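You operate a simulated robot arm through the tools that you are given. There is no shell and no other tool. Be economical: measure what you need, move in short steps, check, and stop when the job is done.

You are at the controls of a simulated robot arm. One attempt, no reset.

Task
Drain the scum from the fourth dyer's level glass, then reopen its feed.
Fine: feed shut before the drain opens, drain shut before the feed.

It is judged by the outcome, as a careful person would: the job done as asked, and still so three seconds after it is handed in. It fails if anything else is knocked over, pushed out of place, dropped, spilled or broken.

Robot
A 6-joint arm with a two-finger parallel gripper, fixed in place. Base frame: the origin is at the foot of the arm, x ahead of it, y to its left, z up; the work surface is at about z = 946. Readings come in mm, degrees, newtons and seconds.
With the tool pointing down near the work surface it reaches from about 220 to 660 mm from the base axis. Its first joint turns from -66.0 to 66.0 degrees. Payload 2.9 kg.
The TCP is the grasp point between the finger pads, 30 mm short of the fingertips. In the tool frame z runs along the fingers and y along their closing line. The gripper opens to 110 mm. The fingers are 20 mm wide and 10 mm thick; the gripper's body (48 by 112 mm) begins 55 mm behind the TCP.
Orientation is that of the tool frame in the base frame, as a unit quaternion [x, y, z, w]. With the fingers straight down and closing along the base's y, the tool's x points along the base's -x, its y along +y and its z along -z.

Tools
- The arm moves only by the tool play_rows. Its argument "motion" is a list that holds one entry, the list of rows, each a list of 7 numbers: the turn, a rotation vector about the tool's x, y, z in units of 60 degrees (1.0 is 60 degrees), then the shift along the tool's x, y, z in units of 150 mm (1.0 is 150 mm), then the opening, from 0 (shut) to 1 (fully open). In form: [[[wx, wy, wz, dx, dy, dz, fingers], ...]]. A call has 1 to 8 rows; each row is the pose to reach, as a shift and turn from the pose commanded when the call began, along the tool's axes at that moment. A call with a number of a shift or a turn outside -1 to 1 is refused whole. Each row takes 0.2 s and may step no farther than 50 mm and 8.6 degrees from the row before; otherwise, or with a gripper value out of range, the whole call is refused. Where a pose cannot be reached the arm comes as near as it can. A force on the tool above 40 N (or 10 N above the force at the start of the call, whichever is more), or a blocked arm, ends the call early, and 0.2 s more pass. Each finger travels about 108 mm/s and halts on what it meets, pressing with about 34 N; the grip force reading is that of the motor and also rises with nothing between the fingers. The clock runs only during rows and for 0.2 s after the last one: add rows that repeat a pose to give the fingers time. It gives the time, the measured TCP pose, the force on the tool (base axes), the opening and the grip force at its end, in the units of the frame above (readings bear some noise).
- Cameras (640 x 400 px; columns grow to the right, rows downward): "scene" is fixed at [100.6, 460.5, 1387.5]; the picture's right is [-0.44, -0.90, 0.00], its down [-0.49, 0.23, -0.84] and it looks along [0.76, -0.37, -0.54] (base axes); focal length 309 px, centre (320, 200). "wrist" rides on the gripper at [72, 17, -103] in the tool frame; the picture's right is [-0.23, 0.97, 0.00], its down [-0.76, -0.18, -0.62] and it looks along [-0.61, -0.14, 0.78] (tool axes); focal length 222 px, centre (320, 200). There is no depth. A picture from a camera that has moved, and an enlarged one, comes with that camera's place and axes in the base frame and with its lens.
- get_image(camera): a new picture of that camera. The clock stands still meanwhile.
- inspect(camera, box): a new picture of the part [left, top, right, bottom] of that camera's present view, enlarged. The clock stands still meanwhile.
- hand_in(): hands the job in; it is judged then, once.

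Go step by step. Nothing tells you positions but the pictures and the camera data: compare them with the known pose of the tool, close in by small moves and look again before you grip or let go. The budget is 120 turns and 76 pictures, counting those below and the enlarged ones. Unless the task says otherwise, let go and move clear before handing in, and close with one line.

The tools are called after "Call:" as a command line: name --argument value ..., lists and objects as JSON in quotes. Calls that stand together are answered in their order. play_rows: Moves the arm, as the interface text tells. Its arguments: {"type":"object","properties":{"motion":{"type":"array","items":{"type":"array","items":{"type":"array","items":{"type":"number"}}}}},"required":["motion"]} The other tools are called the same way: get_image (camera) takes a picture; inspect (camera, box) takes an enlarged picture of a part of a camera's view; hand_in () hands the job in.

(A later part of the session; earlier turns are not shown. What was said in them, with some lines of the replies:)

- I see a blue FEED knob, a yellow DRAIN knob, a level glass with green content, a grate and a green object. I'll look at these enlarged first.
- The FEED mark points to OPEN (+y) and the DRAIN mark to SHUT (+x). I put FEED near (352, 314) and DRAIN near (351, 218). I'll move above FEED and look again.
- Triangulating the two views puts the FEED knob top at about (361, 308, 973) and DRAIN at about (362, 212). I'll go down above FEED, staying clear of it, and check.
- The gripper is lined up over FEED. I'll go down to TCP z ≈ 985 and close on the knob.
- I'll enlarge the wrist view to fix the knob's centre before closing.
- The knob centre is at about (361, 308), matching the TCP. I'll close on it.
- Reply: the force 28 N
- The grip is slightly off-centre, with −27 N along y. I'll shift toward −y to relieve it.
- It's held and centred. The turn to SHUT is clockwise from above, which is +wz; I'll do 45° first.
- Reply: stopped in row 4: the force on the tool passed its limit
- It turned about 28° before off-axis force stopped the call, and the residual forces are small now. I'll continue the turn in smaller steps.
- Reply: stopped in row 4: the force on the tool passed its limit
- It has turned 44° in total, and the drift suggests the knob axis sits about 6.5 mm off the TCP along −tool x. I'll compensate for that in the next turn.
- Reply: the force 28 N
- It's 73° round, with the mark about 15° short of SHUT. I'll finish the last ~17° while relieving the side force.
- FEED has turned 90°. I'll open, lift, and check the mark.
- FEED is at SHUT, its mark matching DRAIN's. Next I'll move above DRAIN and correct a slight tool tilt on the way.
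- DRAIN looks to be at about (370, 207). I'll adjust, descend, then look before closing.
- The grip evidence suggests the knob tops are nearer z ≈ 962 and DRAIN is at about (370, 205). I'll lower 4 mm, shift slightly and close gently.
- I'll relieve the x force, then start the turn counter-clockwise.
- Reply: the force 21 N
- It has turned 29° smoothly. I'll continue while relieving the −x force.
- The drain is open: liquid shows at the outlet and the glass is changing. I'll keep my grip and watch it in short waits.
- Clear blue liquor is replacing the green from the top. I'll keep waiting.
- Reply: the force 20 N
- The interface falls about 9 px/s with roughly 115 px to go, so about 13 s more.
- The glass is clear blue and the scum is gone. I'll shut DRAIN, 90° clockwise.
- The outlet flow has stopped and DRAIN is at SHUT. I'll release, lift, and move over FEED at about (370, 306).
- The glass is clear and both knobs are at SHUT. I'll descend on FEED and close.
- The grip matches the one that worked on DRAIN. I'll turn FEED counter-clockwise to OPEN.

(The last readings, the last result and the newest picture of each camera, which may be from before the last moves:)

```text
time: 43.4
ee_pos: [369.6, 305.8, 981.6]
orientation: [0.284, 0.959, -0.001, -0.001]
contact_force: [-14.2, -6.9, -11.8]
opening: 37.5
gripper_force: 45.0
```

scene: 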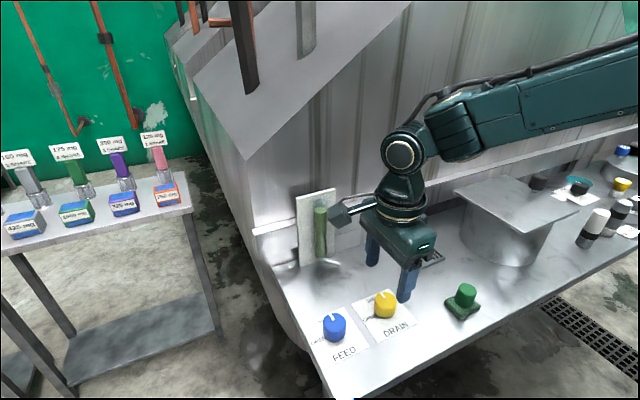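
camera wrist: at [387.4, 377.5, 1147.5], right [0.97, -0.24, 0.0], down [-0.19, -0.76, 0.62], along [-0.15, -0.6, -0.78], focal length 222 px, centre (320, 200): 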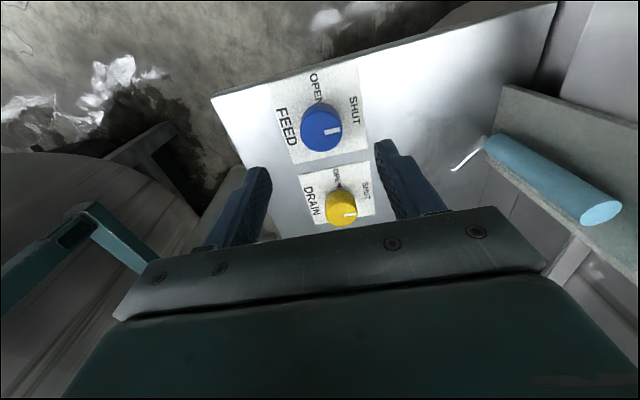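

Call:
play_rows --motion '[[[0, 0, -0.07, 0.006, -0.01, 0, 0.2], [0, 0, -0.15, 0.006, -0.01, 0, 0.2], [0, 0, -0.23, 0.006, -0.01, 0, 0.2], [0, 0, -0.31, 0.006, -0.01, 0, 0.2], [0, 0, -0.39, 0.006, -0.01, 0, 0.2], [0, 0, -0.47, 0.006, -0.01, 0, 0.2], [0, 0, -0.55, 0.006, -0.01, 0, 0.2], [0, 0, -0.55, 0.006, -0.01, 0, 0.2]]]'

Call:
inspect --camera "wrist" --box '[220, 60, 420, 230]'

Call:
inspect --camera "scene" --box '[260, 170, 460, 350]'

```text
time: 45.1
ee_pos: [368.7, 305.0, 981.7]
orientation: [0.001, 1.0, 0.0, 0.001]
contact_force: [0.3, -12.2, -20.0]
opening: 37.3
gripper_force: 45.4
```

```text
2.35 times, centred on (320, 145) of wrist
camera zoom: at [296.8, 321.2, 1087.0], right [0.23, 0.97, 0.0], down [0.76, -0.18, 0.62], along [0.61, -0.14, -0.78], focal length 523 px, centre (320, 329)
```

zoom: 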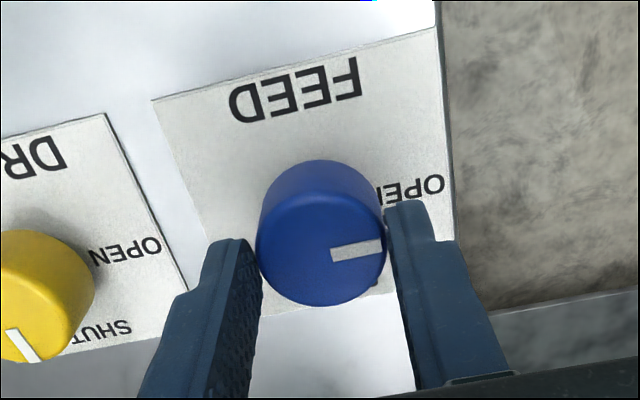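

```text
2.22 times, centred on (360, 260) of scene
camera zoom: at [100.9, 460.4, 1387.5], right [-0.44, -0.9, 0.0], down [-0.49, 0.23, -0.84], along [0.76, -0.37, -0.54], focal length 686 px, centre (231, 67)
```

zoom: 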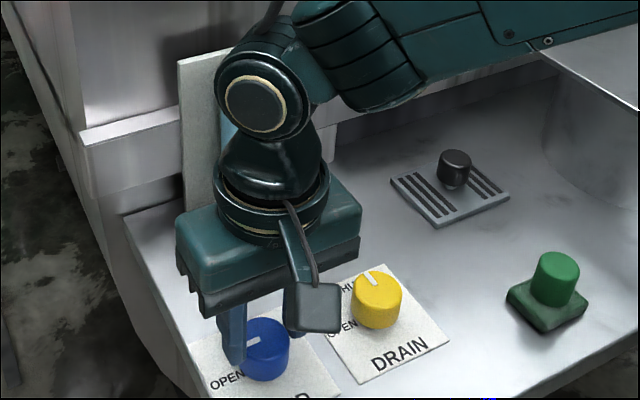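

FEED is back at OPEN and DRAIN at SHUT. I'll release, lift clear, and check everything.

Call:
play_rows --motion '[[[0, 0, 0, 0, 0, 0, 0.45], [0, 0, 0, 0, 0, 0, 0.65], [0, 0, 0, 0, 0, 0, 0.65], [0, 0, 0, 0, 0, -0.3, 0.65], [0, 0, 0, 0, 0, -0.6, 0.65], [0, 0, 0, 0, -0.2, -0.8, 0.65], [0, 0, 0, 0, -0.4, -1, 0.65], [0, 0, 0, 0, -0.6, -1, 0.65]]]'

Call:
inspect --camera "scene" --box '[290, 260, 430, 370]'

Call:
get_image --camera "scene"

Call:
inspect --camera "scene" --box '[280, 170, 380, 280]'

```text
time: 47.0
ee_pos: [369.3, 215.8, 1135.1]
orientation: [-0.001, 1.0, 0.001, 0.001]
contact_force: [-0.3, 0.5, -0.4]
opening: 71.4
gripper_force: 0.1
```

```text
3.64 times, centred on (360, 315) of scene
camera zoom: at [100.6, 460.5, 1387.5], right [-0.44, -0.9, 0.0], down [-0.49, 0.23, -0.84], along [0.76, -0.37, -0.54], focal length 1123 px, centre (174, -218)
```

zoom: 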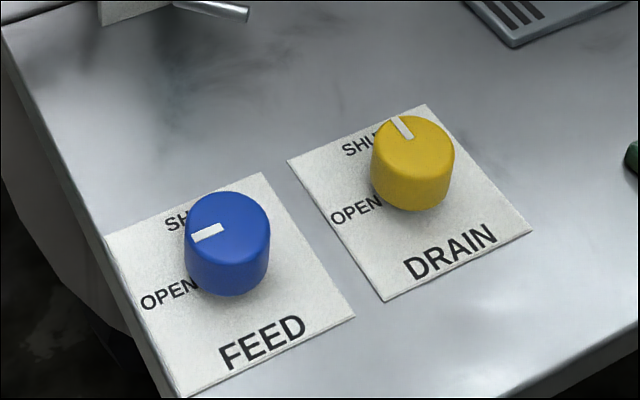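

```text
34 pictures are left
```

scene: 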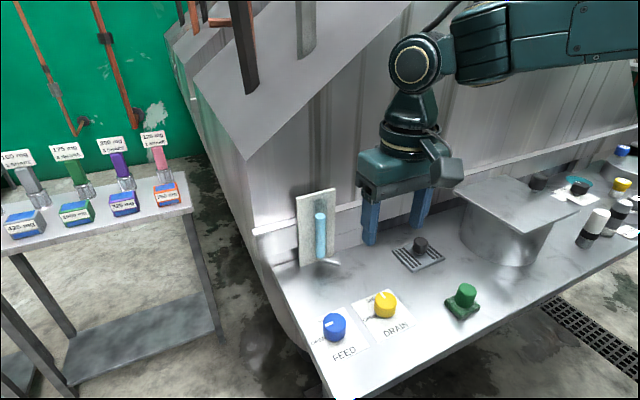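

```text
3.64 times, centred on (330, 225) of scene
camera zoom: at [100.6, 460.5, 1387.5], right [-0.44, -0.9, 0.0], down [-0.49, 0.23, -0.84], along [0.76, -0.37, -0.54], focal length 1123 px, centre (284, 109)
```

zoom: 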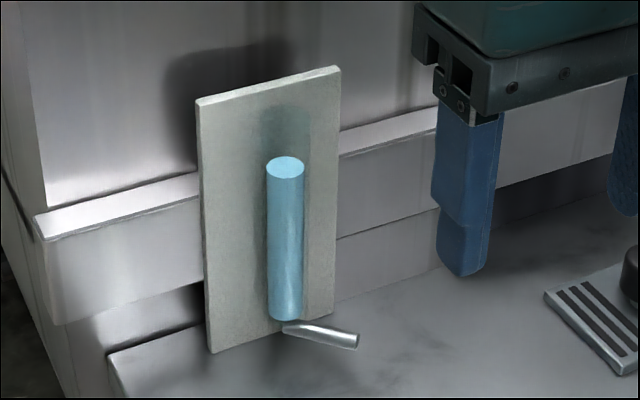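

The glass is clear, DRAIN is shut and not flowing, FEED is open, nothing else has moved, and the arm is clear. I'm handing in.

Call:
hand_in

```text
The job is handed in.
```

The level glass is drained of scum and shows clear; I shut the feed before opening the drain, and shut the drain before reopening the feed.
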